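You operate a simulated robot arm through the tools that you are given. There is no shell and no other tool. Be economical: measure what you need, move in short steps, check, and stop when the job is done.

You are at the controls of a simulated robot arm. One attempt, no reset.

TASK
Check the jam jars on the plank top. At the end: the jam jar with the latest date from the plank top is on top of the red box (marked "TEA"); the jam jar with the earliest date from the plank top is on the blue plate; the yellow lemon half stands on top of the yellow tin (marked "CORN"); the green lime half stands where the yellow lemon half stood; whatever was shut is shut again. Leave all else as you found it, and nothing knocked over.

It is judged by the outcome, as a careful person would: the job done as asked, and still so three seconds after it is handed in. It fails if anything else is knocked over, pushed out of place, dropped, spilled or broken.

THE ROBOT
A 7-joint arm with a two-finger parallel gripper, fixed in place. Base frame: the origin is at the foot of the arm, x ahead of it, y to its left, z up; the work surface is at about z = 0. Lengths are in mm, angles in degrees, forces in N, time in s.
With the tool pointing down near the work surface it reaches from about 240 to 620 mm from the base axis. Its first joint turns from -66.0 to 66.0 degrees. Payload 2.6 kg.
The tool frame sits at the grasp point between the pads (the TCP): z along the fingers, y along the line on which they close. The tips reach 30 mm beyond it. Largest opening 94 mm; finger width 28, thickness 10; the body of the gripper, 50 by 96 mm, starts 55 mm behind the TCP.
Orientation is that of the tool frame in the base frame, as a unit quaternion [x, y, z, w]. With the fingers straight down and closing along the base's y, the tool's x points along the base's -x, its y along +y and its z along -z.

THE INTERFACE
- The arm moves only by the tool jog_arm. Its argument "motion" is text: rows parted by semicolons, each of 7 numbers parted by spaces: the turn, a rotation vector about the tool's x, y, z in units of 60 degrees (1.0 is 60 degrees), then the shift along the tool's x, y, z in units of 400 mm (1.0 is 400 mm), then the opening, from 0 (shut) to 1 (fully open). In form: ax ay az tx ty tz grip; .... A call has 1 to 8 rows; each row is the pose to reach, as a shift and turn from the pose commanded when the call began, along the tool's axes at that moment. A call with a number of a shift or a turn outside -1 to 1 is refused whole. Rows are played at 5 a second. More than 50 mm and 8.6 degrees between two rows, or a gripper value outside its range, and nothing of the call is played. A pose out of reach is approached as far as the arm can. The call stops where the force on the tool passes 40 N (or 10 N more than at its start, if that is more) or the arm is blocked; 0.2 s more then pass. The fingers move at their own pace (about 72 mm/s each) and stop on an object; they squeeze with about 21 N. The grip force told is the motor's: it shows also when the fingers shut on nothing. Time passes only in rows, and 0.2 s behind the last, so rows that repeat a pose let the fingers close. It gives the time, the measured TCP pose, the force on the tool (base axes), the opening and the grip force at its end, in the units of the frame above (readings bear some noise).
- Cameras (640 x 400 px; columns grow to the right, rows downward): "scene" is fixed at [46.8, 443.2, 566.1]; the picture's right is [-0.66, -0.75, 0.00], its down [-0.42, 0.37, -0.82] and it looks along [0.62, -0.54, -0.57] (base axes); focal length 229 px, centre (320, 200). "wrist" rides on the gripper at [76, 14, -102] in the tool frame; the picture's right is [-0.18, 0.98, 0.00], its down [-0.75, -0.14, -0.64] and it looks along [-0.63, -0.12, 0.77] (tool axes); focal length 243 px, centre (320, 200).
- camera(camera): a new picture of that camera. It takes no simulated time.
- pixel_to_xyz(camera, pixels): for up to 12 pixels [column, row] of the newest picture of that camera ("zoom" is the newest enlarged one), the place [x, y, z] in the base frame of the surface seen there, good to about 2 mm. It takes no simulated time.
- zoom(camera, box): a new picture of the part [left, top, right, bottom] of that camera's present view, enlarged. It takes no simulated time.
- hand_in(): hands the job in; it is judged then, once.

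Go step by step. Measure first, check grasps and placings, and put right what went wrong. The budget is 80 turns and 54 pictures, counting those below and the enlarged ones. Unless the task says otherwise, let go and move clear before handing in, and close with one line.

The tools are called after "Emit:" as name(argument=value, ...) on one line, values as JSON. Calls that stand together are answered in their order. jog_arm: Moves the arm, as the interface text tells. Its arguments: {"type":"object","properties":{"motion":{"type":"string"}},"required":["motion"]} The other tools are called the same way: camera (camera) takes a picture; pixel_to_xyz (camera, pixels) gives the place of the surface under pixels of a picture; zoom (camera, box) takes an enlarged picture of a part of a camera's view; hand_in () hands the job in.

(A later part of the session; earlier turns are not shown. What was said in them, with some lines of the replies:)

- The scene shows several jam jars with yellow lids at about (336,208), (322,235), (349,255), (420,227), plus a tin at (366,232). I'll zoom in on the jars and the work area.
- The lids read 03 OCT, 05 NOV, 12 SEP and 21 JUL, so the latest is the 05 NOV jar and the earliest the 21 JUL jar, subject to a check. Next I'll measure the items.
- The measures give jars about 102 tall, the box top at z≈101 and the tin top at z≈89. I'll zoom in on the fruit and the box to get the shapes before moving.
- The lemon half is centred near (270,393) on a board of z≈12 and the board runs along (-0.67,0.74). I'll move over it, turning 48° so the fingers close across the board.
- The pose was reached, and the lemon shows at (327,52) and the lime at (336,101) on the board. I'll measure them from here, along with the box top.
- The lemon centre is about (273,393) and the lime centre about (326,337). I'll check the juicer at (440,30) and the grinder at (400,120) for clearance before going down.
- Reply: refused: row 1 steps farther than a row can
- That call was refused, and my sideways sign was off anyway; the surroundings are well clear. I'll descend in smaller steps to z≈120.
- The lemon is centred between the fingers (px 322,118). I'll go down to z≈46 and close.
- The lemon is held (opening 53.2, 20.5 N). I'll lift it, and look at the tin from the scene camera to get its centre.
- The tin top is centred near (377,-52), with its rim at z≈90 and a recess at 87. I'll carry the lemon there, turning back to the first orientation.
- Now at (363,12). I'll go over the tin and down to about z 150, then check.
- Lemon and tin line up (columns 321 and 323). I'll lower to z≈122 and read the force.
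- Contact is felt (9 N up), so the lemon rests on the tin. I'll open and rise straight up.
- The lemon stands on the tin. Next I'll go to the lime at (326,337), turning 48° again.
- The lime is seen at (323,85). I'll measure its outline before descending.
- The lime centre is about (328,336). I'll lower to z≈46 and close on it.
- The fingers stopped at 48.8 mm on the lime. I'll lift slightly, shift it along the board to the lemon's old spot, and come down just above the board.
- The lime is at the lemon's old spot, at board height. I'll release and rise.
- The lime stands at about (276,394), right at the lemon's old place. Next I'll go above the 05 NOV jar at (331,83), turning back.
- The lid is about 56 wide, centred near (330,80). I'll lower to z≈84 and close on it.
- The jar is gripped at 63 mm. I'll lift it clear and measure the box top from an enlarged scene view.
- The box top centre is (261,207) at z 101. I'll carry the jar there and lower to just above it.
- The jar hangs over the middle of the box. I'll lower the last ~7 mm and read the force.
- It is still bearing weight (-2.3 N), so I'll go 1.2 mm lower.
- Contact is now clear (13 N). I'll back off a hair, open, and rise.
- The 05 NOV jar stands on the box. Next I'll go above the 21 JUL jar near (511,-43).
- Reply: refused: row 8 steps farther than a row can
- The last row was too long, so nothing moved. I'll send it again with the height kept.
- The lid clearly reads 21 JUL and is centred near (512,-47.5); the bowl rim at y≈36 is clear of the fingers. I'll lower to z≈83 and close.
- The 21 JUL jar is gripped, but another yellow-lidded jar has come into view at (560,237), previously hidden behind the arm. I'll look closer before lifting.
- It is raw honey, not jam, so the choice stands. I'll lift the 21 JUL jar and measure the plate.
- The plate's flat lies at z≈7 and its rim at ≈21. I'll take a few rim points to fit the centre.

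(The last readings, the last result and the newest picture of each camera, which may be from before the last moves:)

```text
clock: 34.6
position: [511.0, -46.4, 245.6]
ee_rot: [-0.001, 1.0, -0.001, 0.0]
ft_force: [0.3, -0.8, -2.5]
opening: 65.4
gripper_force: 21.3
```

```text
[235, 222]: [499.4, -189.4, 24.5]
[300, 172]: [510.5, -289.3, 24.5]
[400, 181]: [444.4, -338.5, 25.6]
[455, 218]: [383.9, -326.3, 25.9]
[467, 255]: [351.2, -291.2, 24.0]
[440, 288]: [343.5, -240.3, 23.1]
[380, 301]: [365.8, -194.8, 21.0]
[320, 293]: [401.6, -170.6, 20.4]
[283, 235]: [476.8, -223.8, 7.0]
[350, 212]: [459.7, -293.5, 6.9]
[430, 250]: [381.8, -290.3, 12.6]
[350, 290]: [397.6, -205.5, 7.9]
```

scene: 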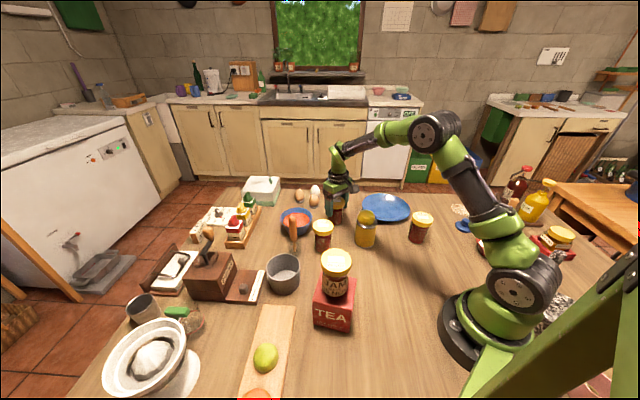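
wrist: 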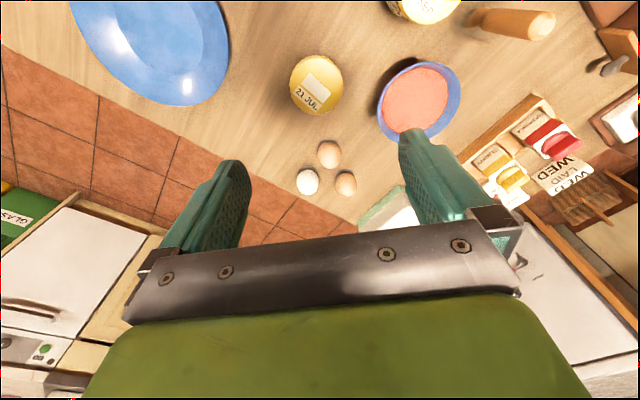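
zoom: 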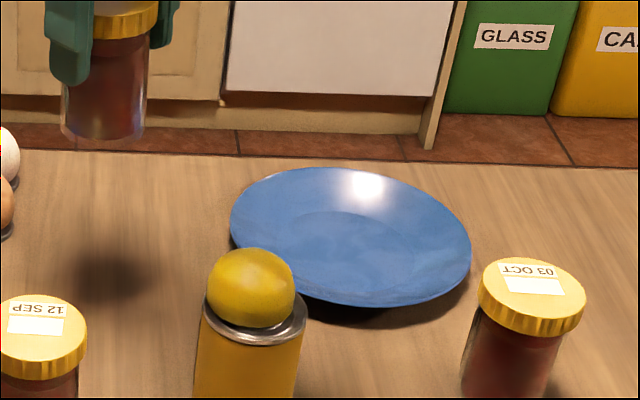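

The plate's centre fits at (432,-254). I'll carry the jar over it and lower to about 12 mm above the surface.

Emit:
jog_arm(motion="0 0 0 0.0395 -0.1035 0 0.4; 0 0 0 0.079 -0.207 0 0.4; 0 0 0 0.1185 -0.3105 0 0.4; 0 0 0 0.158 -0.414 0 0.4; 0 0 0 0.1975 -0.5175 0 0.4; 0 0 0 0.1975 -0.5175 0.12 0.4; 0 0 0 0.1975 -0.5175 0.24 0.4; 0 0 0 0.1975 -0.5175 0.35 0.4")

Emit:
zoom(camera="scene", box=[330, 160, 430, 240])

```text
clock: 36.4
position: [433.4, -253.0, 101.4]
ee_rot: [-0.001, 1.0, 0.0, -0.001]
ft_force: [-0.6, -0.2, -2.5]
opening: 65.6
gripper_force: 21.5
```

```text
5.00 times, centred on (380, 200) of scene
```

zoom: 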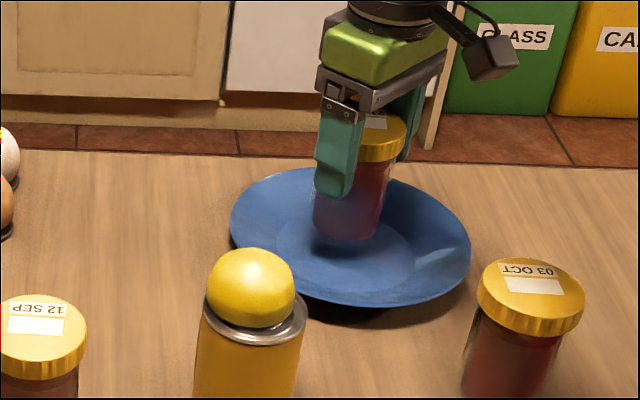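

The jar is over the plate's middle. I'll lower in small steps to z≈90.

Emit:
jog_arm(motion="0 0 0 0 0 0.015 0.4; 0 0 0 0 0 0.025 0.4; 0 0 0 0 0 0.031 0.4; 0 0 0 0 0 0.031 0.4")

```text
clock: 37.4
position: [433.2, -254.4, 90.6]
ee_rot: [0.0, 1.0, -0.001, 0.0]
ft_force: [0.0, 0.6, -3.4]
opening: 65.7
gripper_force: 21.5
```

Emit:
jog_arm(motion="0 0 0 0 0 0.0025 0.4; 0 0 0 0 0 0.005 0.4; 0 0 0 0 0 0.005 0.4")

```text
clock: 38.2
position: [432.0, -254.4, 88.0]
ee_rot: [0.0, 1.0, 0.0, 0.0]
ft_force: [0.2, -0.4, -3.3]
opening: 65.5
gripper_force: 20.9
```

Emit:
jog_arm(motion="0 0 0 0 0 0.0025 0.4; 0 0 0 0 0 0.0025 0.4; 0 0 0 0 0 0.0025 0.4")

Emit:
zoom(camera="scene", box=[350, 175, 420, 225])

```text
clock: 39.0
position: [433.7, -253.6, 88.1]
ee_rot: [-0.002, 1.0, 0.0, 0.001]
ft_force: [-1.3, -0.9, 5.5]
opening: 65.6
gripper_force: 20.4
```

```text
8.00 times, centred on (385, 200) of scene
```

zoom: 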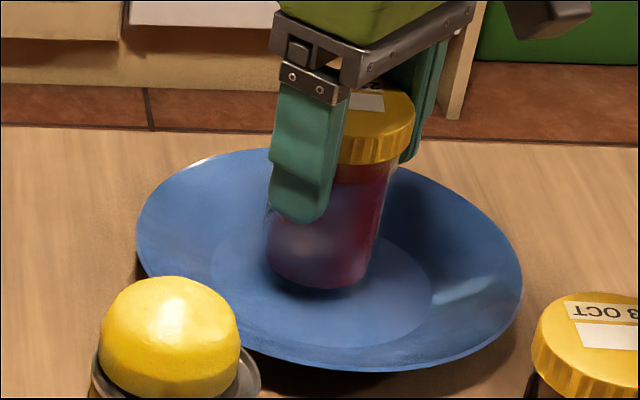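

Contact is made (5.5 N) and the jar rests on the plate's flat. I'll open and rise clear.

Emit:
jog_arm(motion="0 0 0 0 0 0 0.75; 0 0 0 0 0 0 0.95; 0 0 0 0 0 0 0.95; 0 0 0 0 0 -0.1 0.95; 0 0 0 0 0 -0.22 0.95; 0 0 0 0 0 -0.34 0.95; 0 0 0 0 0 -0.46 0.95; 0 0 0 0 0 -0.57 0.95")

Emit:
camera(camera="wrist")

Emit:
zoom(camera="scene", box=[230, 170, 450, 400])

Emit:
zoom(camera="scene", box=[310, 180, 430, 255])

```text
clock: 40.8
position: [432.1, -253.2, 315.1]
ee_rot: [-0.001, 1.0, 0.001, 0.0]
ft_force: [0.4, -0.2, 0.0]
opening: 89.4
gripper_force: 0.2
```

```text
13 pictures are left
```

wrist: 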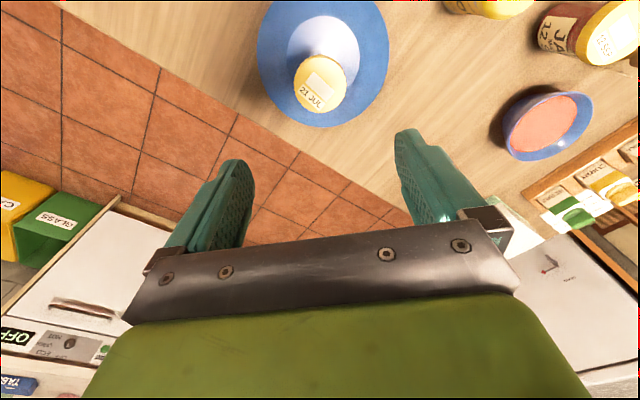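

```text
1.74 times, centred on (340, 285) of scene
```

zoom: 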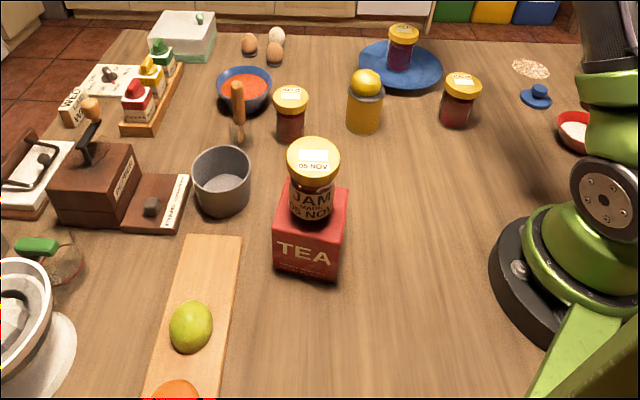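

```text
5.33 times, centred on (370, 218) of scene
```

zoom: 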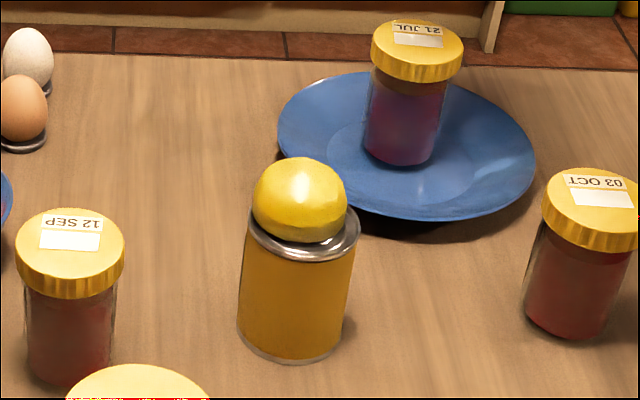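

The pictures agree: 05 NOV is on the TEA box, 21 JUL on the blue plate, the lemon on the tin and the lime at the lemon's old spot. Nothing else has moved, so I'm handing it in.

Emit:
hand_in()

```text
The job is handed in.
```

The job is handed in. The 05 NOV jar stands on the TEA box, the 21 JUL jar is on the blue plate, the lemon half is on the yellow tin and the lime half is where the lemon stood. I took the dates from the lids, checked only the 05 NOV jar against its body label, and never saw the "CORN" label on the tin, which was the only yellow one in view.
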